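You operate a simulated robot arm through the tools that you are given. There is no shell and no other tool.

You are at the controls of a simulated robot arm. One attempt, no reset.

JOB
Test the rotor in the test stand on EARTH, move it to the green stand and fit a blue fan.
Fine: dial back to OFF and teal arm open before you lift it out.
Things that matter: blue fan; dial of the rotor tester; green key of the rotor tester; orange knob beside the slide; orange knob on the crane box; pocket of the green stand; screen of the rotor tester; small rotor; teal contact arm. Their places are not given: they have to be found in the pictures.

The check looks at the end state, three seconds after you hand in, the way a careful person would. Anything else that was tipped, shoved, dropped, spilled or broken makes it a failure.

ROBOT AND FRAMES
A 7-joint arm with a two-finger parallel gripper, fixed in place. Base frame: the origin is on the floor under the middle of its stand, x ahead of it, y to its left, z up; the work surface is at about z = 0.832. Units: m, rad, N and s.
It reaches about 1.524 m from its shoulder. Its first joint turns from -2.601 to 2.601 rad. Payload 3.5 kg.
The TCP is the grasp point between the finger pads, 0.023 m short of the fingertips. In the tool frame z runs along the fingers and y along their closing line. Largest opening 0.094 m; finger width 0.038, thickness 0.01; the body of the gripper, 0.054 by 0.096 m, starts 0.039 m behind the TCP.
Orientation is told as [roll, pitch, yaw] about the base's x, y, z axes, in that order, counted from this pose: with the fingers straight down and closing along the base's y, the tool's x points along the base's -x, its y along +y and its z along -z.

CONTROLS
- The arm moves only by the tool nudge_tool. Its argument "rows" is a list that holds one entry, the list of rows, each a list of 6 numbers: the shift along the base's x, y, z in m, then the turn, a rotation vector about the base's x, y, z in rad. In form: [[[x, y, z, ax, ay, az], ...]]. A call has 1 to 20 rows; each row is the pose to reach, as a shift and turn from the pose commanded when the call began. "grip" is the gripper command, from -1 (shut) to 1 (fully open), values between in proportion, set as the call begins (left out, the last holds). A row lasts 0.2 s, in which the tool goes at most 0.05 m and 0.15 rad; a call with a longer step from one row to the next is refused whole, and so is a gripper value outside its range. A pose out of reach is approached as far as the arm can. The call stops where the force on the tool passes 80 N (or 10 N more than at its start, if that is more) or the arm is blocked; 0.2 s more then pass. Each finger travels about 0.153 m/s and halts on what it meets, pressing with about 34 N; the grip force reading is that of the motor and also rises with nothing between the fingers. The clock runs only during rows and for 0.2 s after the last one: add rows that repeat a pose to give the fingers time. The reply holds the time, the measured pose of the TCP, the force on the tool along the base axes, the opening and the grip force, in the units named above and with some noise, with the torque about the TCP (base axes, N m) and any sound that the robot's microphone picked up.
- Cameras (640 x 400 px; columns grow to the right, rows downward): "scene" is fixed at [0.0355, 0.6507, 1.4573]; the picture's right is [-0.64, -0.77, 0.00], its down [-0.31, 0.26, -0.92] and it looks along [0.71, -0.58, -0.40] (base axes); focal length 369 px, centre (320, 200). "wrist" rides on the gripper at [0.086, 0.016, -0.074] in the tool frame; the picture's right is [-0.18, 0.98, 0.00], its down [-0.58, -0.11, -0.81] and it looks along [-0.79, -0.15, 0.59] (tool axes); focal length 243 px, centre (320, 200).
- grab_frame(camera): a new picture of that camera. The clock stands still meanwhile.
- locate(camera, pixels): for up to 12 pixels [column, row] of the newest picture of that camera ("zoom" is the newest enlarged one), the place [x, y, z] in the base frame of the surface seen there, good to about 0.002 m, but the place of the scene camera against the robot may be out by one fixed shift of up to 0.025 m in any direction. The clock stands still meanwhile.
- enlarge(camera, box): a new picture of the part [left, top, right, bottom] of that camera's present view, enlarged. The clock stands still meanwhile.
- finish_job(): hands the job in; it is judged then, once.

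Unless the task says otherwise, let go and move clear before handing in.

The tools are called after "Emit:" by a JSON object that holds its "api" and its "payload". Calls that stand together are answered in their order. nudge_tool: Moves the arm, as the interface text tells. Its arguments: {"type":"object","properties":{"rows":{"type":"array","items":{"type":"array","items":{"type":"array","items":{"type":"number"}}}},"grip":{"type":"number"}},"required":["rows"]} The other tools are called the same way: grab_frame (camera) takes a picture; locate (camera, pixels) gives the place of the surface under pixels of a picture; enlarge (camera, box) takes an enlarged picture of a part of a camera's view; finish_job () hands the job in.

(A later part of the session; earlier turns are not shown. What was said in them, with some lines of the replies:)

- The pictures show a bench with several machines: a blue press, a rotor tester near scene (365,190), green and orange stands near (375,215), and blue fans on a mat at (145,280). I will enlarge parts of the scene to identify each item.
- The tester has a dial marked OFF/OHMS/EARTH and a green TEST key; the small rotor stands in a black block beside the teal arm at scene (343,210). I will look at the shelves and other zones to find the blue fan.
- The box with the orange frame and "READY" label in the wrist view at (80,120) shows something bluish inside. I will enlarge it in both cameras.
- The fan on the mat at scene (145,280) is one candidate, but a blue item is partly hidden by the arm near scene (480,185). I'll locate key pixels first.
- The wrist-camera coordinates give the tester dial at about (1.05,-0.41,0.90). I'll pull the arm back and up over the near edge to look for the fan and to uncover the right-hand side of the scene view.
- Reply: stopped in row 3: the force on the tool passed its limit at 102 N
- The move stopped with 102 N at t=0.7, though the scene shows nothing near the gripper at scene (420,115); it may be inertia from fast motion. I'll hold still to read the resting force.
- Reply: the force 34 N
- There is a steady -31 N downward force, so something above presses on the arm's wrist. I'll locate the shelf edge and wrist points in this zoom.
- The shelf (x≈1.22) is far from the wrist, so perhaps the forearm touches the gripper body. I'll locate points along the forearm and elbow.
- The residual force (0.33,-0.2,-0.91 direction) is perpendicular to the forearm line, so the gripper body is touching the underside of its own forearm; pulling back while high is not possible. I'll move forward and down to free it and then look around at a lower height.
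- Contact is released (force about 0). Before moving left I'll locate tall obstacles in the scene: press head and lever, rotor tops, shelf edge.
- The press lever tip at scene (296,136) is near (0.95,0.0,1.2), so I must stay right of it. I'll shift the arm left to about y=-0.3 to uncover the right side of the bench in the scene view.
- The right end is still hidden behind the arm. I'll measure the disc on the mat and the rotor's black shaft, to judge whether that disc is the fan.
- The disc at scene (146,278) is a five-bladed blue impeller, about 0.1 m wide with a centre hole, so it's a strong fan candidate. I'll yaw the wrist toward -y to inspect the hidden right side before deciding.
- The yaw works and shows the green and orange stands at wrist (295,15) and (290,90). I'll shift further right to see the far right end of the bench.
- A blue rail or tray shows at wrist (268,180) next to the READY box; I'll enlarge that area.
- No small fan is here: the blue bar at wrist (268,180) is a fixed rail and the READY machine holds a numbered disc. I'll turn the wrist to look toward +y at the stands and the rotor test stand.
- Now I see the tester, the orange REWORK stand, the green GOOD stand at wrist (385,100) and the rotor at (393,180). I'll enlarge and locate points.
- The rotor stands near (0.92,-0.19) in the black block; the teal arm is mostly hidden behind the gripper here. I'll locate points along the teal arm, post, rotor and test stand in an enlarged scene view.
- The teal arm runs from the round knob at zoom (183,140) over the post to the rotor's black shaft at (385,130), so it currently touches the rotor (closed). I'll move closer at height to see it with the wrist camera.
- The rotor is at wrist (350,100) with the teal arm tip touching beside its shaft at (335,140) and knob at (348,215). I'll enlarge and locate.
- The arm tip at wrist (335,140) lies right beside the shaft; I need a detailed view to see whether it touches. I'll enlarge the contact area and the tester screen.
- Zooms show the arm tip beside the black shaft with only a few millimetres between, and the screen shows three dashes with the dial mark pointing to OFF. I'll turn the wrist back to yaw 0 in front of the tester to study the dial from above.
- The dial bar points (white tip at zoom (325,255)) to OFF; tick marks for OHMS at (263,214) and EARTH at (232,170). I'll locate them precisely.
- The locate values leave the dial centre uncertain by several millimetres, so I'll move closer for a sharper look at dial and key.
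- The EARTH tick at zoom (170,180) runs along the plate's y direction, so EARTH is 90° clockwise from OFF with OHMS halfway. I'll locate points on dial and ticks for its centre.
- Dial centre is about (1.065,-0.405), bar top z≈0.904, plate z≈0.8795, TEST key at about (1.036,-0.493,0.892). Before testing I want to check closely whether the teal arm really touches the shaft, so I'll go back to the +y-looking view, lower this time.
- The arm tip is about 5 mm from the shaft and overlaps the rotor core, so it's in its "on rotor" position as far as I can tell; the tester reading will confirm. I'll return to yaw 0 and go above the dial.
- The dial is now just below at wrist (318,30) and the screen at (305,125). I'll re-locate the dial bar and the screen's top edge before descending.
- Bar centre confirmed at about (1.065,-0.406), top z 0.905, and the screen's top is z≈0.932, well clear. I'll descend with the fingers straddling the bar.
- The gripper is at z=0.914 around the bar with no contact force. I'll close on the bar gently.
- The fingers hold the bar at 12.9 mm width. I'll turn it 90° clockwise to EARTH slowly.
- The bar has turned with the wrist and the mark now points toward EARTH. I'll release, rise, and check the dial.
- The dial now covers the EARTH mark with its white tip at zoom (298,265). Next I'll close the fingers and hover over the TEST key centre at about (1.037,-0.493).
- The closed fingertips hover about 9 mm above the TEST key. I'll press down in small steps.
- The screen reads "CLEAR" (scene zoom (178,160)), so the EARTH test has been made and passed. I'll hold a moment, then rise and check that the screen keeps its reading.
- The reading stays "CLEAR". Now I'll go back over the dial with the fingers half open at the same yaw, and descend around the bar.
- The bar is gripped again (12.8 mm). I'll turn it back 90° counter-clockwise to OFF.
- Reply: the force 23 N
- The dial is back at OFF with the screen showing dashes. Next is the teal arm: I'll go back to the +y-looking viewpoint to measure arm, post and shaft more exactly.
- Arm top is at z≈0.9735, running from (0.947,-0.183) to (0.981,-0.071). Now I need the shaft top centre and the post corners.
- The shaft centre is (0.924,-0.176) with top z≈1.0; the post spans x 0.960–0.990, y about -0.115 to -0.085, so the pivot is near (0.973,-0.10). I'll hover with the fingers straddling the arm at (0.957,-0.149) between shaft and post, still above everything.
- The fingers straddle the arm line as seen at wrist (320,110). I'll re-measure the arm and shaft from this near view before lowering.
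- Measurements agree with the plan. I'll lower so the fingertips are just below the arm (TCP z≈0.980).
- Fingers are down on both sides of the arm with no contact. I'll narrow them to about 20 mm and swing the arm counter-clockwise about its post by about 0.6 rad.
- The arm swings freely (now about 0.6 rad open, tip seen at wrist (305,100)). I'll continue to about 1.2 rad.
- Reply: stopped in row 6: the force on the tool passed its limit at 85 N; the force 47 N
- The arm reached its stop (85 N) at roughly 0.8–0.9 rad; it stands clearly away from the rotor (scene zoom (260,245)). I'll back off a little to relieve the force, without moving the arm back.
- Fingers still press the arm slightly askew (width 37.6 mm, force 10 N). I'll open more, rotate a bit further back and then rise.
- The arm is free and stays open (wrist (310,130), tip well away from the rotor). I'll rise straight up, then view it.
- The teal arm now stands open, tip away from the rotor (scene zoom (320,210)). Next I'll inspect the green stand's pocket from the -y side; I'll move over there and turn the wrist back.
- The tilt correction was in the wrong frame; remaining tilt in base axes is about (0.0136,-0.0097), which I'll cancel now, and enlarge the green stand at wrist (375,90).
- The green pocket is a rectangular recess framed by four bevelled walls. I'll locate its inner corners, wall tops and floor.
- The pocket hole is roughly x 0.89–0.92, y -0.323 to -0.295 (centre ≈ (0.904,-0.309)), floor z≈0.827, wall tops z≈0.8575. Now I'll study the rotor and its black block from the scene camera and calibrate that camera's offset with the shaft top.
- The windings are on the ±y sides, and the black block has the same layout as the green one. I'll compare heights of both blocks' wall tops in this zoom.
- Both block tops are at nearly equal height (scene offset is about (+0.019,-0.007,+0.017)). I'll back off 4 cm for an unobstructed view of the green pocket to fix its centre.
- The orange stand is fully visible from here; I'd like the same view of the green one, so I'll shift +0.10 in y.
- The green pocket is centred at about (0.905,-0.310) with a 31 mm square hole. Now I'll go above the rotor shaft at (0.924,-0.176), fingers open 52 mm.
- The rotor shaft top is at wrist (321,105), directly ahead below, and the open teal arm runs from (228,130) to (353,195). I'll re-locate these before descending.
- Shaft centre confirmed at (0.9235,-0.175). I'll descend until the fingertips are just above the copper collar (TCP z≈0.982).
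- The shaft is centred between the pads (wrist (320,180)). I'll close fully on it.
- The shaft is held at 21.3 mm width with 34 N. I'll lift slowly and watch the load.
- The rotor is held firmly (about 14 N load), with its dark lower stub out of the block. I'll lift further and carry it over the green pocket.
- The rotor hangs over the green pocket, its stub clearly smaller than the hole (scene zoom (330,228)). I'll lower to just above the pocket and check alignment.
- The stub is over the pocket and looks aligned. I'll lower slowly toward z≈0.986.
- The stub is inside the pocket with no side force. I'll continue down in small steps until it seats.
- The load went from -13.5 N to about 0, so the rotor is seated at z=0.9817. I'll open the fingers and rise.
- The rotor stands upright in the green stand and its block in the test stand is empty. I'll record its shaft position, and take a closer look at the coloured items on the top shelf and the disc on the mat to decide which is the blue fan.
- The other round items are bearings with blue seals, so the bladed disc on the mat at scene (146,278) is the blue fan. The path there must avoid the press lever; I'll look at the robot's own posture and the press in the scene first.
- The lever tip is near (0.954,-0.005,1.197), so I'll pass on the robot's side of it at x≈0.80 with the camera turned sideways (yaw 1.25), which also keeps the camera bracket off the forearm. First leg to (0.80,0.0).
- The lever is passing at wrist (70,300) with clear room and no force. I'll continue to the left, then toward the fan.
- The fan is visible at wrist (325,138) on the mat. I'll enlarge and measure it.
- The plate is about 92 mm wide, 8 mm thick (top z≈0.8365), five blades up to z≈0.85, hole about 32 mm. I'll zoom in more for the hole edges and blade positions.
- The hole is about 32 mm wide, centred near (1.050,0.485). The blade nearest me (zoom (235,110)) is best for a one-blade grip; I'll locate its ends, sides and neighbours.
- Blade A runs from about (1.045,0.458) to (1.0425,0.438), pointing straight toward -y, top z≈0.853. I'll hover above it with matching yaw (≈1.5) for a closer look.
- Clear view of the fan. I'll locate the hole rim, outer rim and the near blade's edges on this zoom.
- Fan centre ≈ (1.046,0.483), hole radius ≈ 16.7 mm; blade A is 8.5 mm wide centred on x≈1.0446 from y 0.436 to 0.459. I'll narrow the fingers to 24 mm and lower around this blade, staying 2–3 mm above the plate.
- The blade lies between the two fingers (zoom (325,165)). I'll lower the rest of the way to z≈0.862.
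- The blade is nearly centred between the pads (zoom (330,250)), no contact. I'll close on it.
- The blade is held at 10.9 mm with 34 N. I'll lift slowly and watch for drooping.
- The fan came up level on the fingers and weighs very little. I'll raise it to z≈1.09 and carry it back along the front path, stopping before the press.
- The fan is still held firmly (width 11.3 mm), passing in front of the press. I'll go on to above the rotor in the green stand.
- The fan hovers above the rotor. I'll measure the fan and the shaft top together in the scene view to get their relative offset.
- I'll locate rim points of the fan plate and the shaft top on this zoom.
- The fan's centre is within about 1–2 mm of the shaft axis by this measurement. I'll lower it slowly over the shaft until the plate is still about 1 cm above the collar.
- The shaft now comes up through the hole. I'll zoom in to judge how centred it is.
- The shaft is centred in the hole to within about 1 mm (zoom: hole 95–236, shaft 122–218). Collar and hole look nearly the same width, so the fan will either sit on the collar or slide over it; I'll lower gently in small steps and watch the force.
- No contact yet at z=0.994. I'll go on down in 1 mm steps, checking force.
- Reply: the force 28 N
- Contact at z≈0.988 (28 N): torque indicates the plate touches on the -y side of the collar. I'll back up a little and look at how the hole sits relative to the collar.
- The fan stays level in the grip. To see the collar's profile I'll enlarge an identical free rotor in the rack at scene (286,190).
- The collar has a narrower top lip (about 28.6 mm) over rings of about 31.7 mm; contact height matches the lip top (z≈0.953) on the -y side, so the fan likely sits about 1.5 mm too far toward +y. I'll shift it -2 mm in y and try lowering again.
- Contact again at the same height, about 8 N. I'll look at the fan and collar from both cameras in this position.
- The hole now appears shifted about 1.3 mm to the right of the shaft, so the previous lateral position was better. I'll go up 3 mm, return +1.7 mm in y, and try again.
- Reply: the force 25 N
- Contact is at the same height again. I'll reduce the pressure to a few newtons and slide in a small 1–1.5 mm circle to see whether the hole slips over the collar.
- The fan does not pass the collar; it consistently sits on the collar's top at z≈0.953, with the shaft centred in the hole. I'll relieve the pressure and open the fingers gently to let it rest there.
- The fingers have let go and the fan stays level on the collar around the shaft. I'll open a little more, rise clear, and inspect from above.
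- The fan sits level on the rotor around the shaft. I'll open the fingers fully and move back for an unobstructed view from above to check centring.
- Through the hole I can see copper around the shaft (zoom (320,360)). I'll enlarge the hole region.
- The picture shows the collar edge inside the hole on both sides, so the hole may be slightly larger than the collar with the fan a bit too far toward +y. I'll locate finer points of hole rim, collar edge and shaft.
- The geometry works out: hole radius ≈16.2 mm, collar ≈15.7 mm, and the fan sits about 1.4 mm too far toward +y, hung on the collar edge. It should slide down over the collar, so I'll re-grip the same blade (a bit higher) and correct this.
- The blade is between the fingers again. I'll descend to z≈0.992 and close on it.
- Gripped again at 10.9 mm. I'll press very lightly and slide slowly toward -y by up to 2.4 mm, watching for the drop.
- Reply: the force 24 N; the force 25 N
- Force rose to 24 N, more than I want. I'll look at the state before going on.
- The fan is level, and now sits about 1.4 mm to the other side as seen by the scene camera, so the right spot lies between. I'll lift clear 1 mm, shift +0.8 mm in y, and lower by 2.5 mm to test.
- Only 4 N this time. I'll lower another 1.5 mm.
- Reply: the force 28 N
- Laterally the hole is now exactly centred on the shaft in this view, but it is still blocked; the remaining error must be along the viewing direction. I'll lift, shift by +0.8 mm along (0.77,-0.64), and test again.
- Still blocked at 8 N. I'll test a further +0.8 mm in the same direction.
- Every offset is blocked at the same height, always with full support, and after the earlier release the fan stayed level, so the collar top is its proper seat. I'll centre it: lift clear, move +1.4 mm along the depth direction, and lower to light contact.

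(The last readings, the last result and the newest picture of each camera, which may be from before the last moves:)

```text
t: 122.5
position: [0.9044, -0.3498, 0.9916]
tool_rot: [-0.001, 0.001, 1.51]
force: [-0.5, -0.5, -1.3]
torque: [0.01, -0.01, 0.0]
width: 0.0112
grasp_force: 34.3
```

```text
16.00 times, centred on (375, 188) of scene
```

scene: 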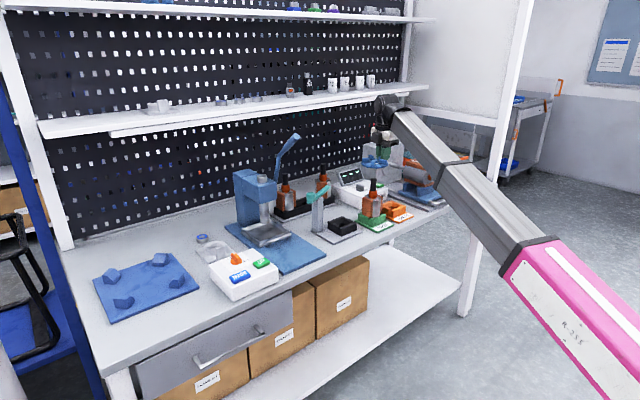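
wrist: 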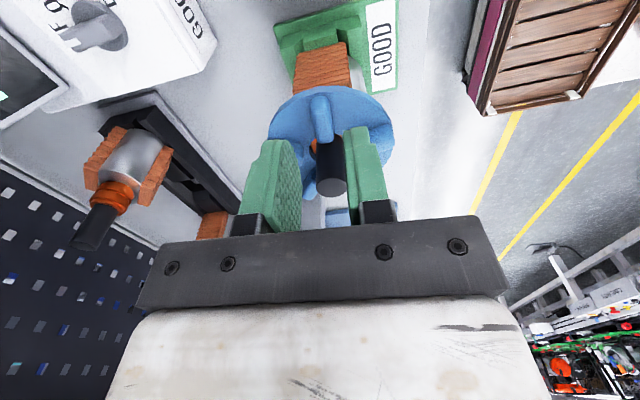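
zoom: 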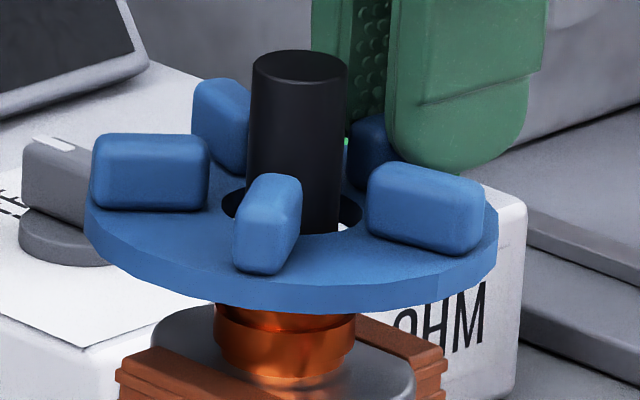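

The hole is centred on the shaft (zoom 221–363 versus axis 292), just above contact. I'll lower 0.8 mm and release.

Emit:
{"api": "nudge_tool", "payload": {"rows": [[[0, 0, -0.0005, 0, 0, 0], [0, 0, -0.0008, 0, 0, 0], [0, 0, -0.0008, 0, 0, 0]]]}}

Emit:
{"api": "nudge_tool", "payload": {"rows": [[[0, 0, 0, 0, 0, 0], [0, 0, 0, 0, 0, 0], [0, 0, 0, 0, 0, 0]]], "grip": -0.5}}

Emit:
{"api": "nudge_tool", "payload": {"rows": [[[0, 0, 0.01, 0, 0, 0], [0, 0, 0.025, 0, 0, 0], [0, -0.01, 0.05, 0, 0, 0], [0, -0.03, 0.08, 0, 0, 0], [0, -0.055, 0.1, 0, 0, 0], [0, -0.09, 0.1, 0, 0, 0], [0, -0.09, 0.1, 0, 0, 0]]]}}

Emit:
{"api": "nudge_tool", "payload": {"rows": [[[0, 0, 0, 0, 0, 0], [0, 0, 0, 0, 0, 0]]], "grip": 1}}

Emit:
{"api": "grab_frame", "payload": {"camera": "wrist"}}

Emit:
{"api": "enlarge", "payload": {"camera": "wrist", "box": [315, 140, 375, 205]}}

Emit:
{"api": "enlarge", "payload": {"camera": "scene", "box": [350, 170, 400, 215]}}

```text
t: 123.3
position: [0.904, -0.35, 0.9902]
tool_rot: [-0.001, 0.001, 1.508]
force: [0.8, 0.7, 4.1]
torque: [0.09, -0.03, -0.02]
width: 0.0109
grasp_force: 34.1
```

```text
t: 124.1
position: [0.9042, -0.3504, 0.9904]
tool_rot: [-0.003, 0.0, 1.51]
force: [0.8, 0.2, 0.7]
torque: [0.0, 0.05, 0.01]
width: 0.0234
grasp_force: 0.2
```

```text
t: 125.7
position: [0.9024, -0.4419, 1.0908]
tool_rot: [-0.002, 0.002, 1.509]
force: [0.5, 0.2, -0.4]
torque: [0.01, -0.01, -0.02]
width: 0.0233
grasp_force: 0.1
```

```text
t: 126.3
position: [0.902, -0.4407, 1.0905]
tool_rot: [-0.003, -0.001, 1.511]
force: [0.0, 0.7, 0.0]
torque: [0.01, 0.01, -0.03]
width: 0.094
grasp_force: 0.1
```

```text
taken
```

wrist: 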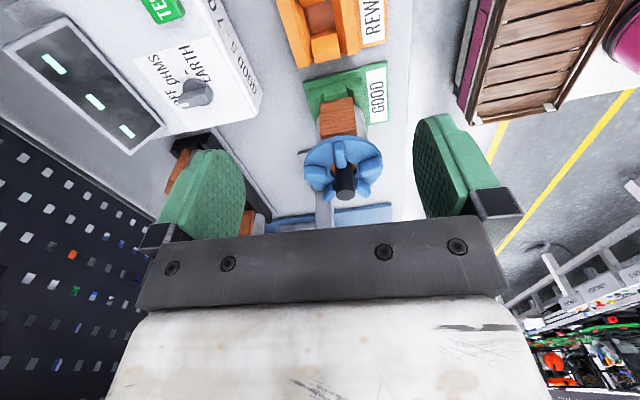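

```text
6.15 times, centred on (345, 172) of wrist
```

zoom: 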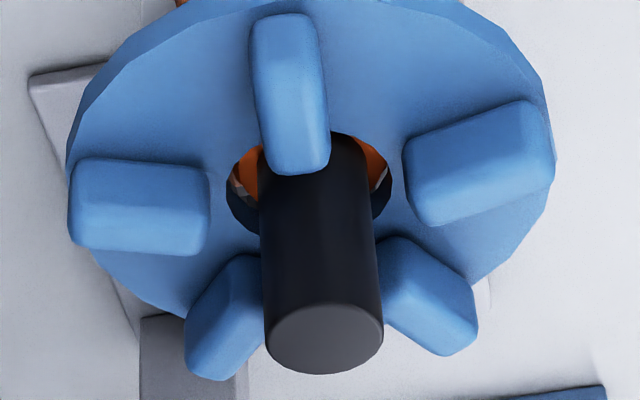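

```text
8.89 times, centred on (375, 192) of scene
```

zoom: 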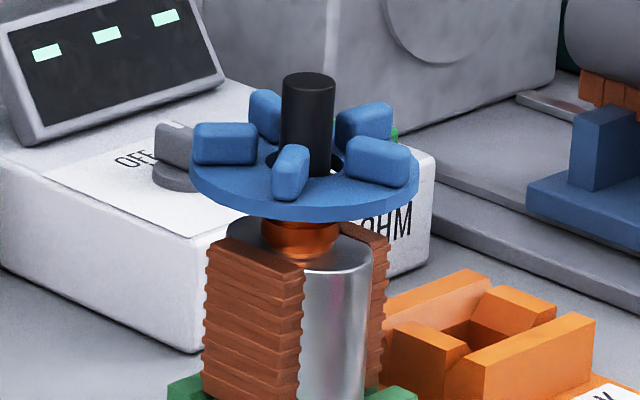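

The fan is level and the shaft goes through it. I'll zoom into the hole once more to check the centring.

Emit:
{"api": "enlarge", "payload": {"camera": "wrist", "box": [330, 156, 358, 180]}}

Emit:
{"api": "locate", "payload": {"camera": "zoom", "pixels": [[110, 215], [135, 180], [90, 235], [125, 260], [450, 180], [480, 200], [490, 250], [60, 200], [535, 200], [480, 110], [120, 120], [300, 330]]}}

```text
16.00 times, centred on (344, 168) of wrist
```

zoom: 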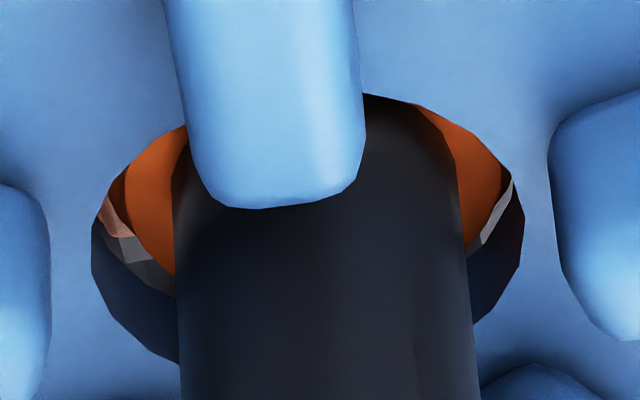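

```text
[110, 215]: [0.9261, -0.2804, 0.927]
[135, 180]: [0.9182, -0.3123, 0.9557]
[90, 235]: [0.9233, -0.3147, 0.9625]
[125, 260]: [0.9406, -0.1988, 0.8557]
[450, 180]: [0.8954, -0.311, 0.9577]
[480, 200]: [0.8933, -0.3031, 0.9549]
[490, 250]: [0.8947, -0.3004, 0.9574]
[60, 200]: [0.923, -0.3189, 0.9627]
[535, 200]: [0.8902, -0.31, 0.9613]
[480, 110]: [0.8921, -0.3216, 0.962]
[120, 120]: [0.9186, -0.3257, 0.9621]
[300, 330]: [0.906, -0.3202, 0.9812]
```

The fan is seated level on the collar, within about 1 mm of the shaft axis. I'll move the arm clear to the right and check the whole scene before handing in.

Emit:
{"api": "nudge_tool", "payload": {"rows": [[[0.01, -0.03, 0.005, 0, 0, 0], [0.02, -0.06, 0.01, 0, 0, 0], [0.03, -0.09, 0.015, 0, 0, 0], [0.03, -0.11, 0.015, 0, 0, 0], [0.03, -0.11, 0.015, 0, 0, 0]]]}}

Emit:
{"api": "grab_frame", "payload": {"camera": "scene"}}

Emit:
{"api": "enlarge", "payload": {"camera": "scene", "box": [290, 150, 420, 240]}}

Emit:
{"api": "enlarge", "payload": {"camera": "scene", "box": [345, 165, 405, 235]}}

```text
t: 127.5
position: [0.9329, -0.5497, 1.1054]
tool_rot: [-0.002, 0.001, 1.51]
force: [1.0, -0.3, 0.4]
torque: [0.02, -0.01, -0.01]
width: 0.094
grasp_force: 0.1
```

```text
taken
```

scene: 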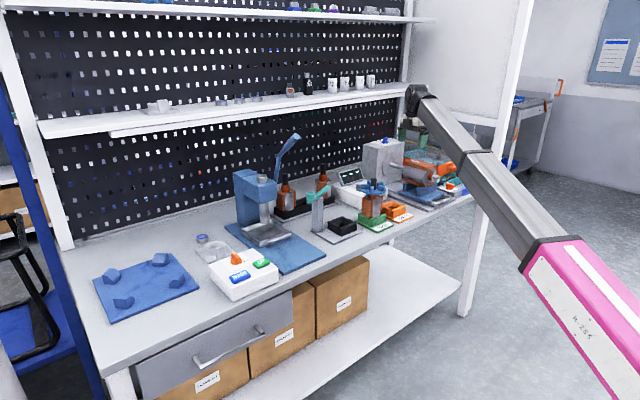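

```text
4.44 times, centred on (355, 195) of scene
```

zoom: 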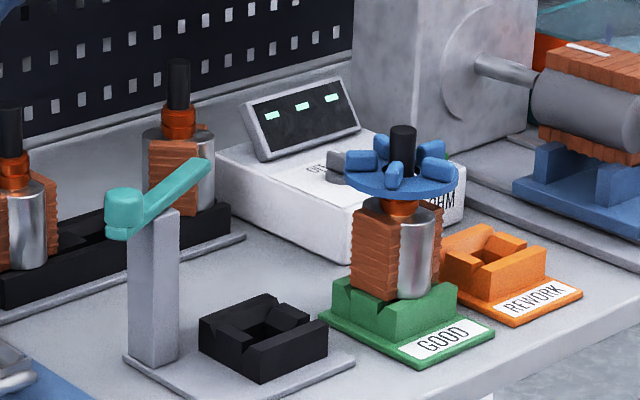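

```text
5.71 times, centred on (375, 200) of scene
```

zoom: 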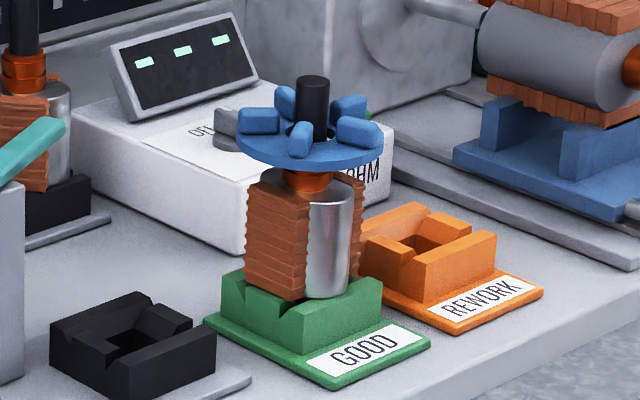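

The final pictures show the rotor upright in the green GOOD stand with the blue fan level on its collar. The dial is at OFF, the screen shows dashes, and the teal arm stands open. The gripper is open and clear of everything, so I'm handing in.

Emit:
{"api": "finish_job", "payload": {}}

```text
The job is handed in.
```

I tested the rotor on EARTH, moved it to the green stand and fitted the blue fan. The job is handed in, but no verdict has come back.

- **Test:** I turned the dial to EARTH and pressed the green key. The screen read CLEAR.
- **Before lifting:** I turned the dial back to OFF and swung the teal arm to its open stop. Only then did I lift the rotor out of the test stand.
- **Rotor:** It stands upright in the pocket of the green stand.
- **Fan:** The fan sits level around the shaft, within about 1 mm of centre by my last measurement. It rests on top of the copper collar. I tried several small shifts, but it would not slide down over the collar, so I left it there. If the correct fit is lower, against the rotor core, it is not fully seated.

The gripper is open and clear of the bench items. I left both orange knobs alone, and the final pictures show nothing else moved.
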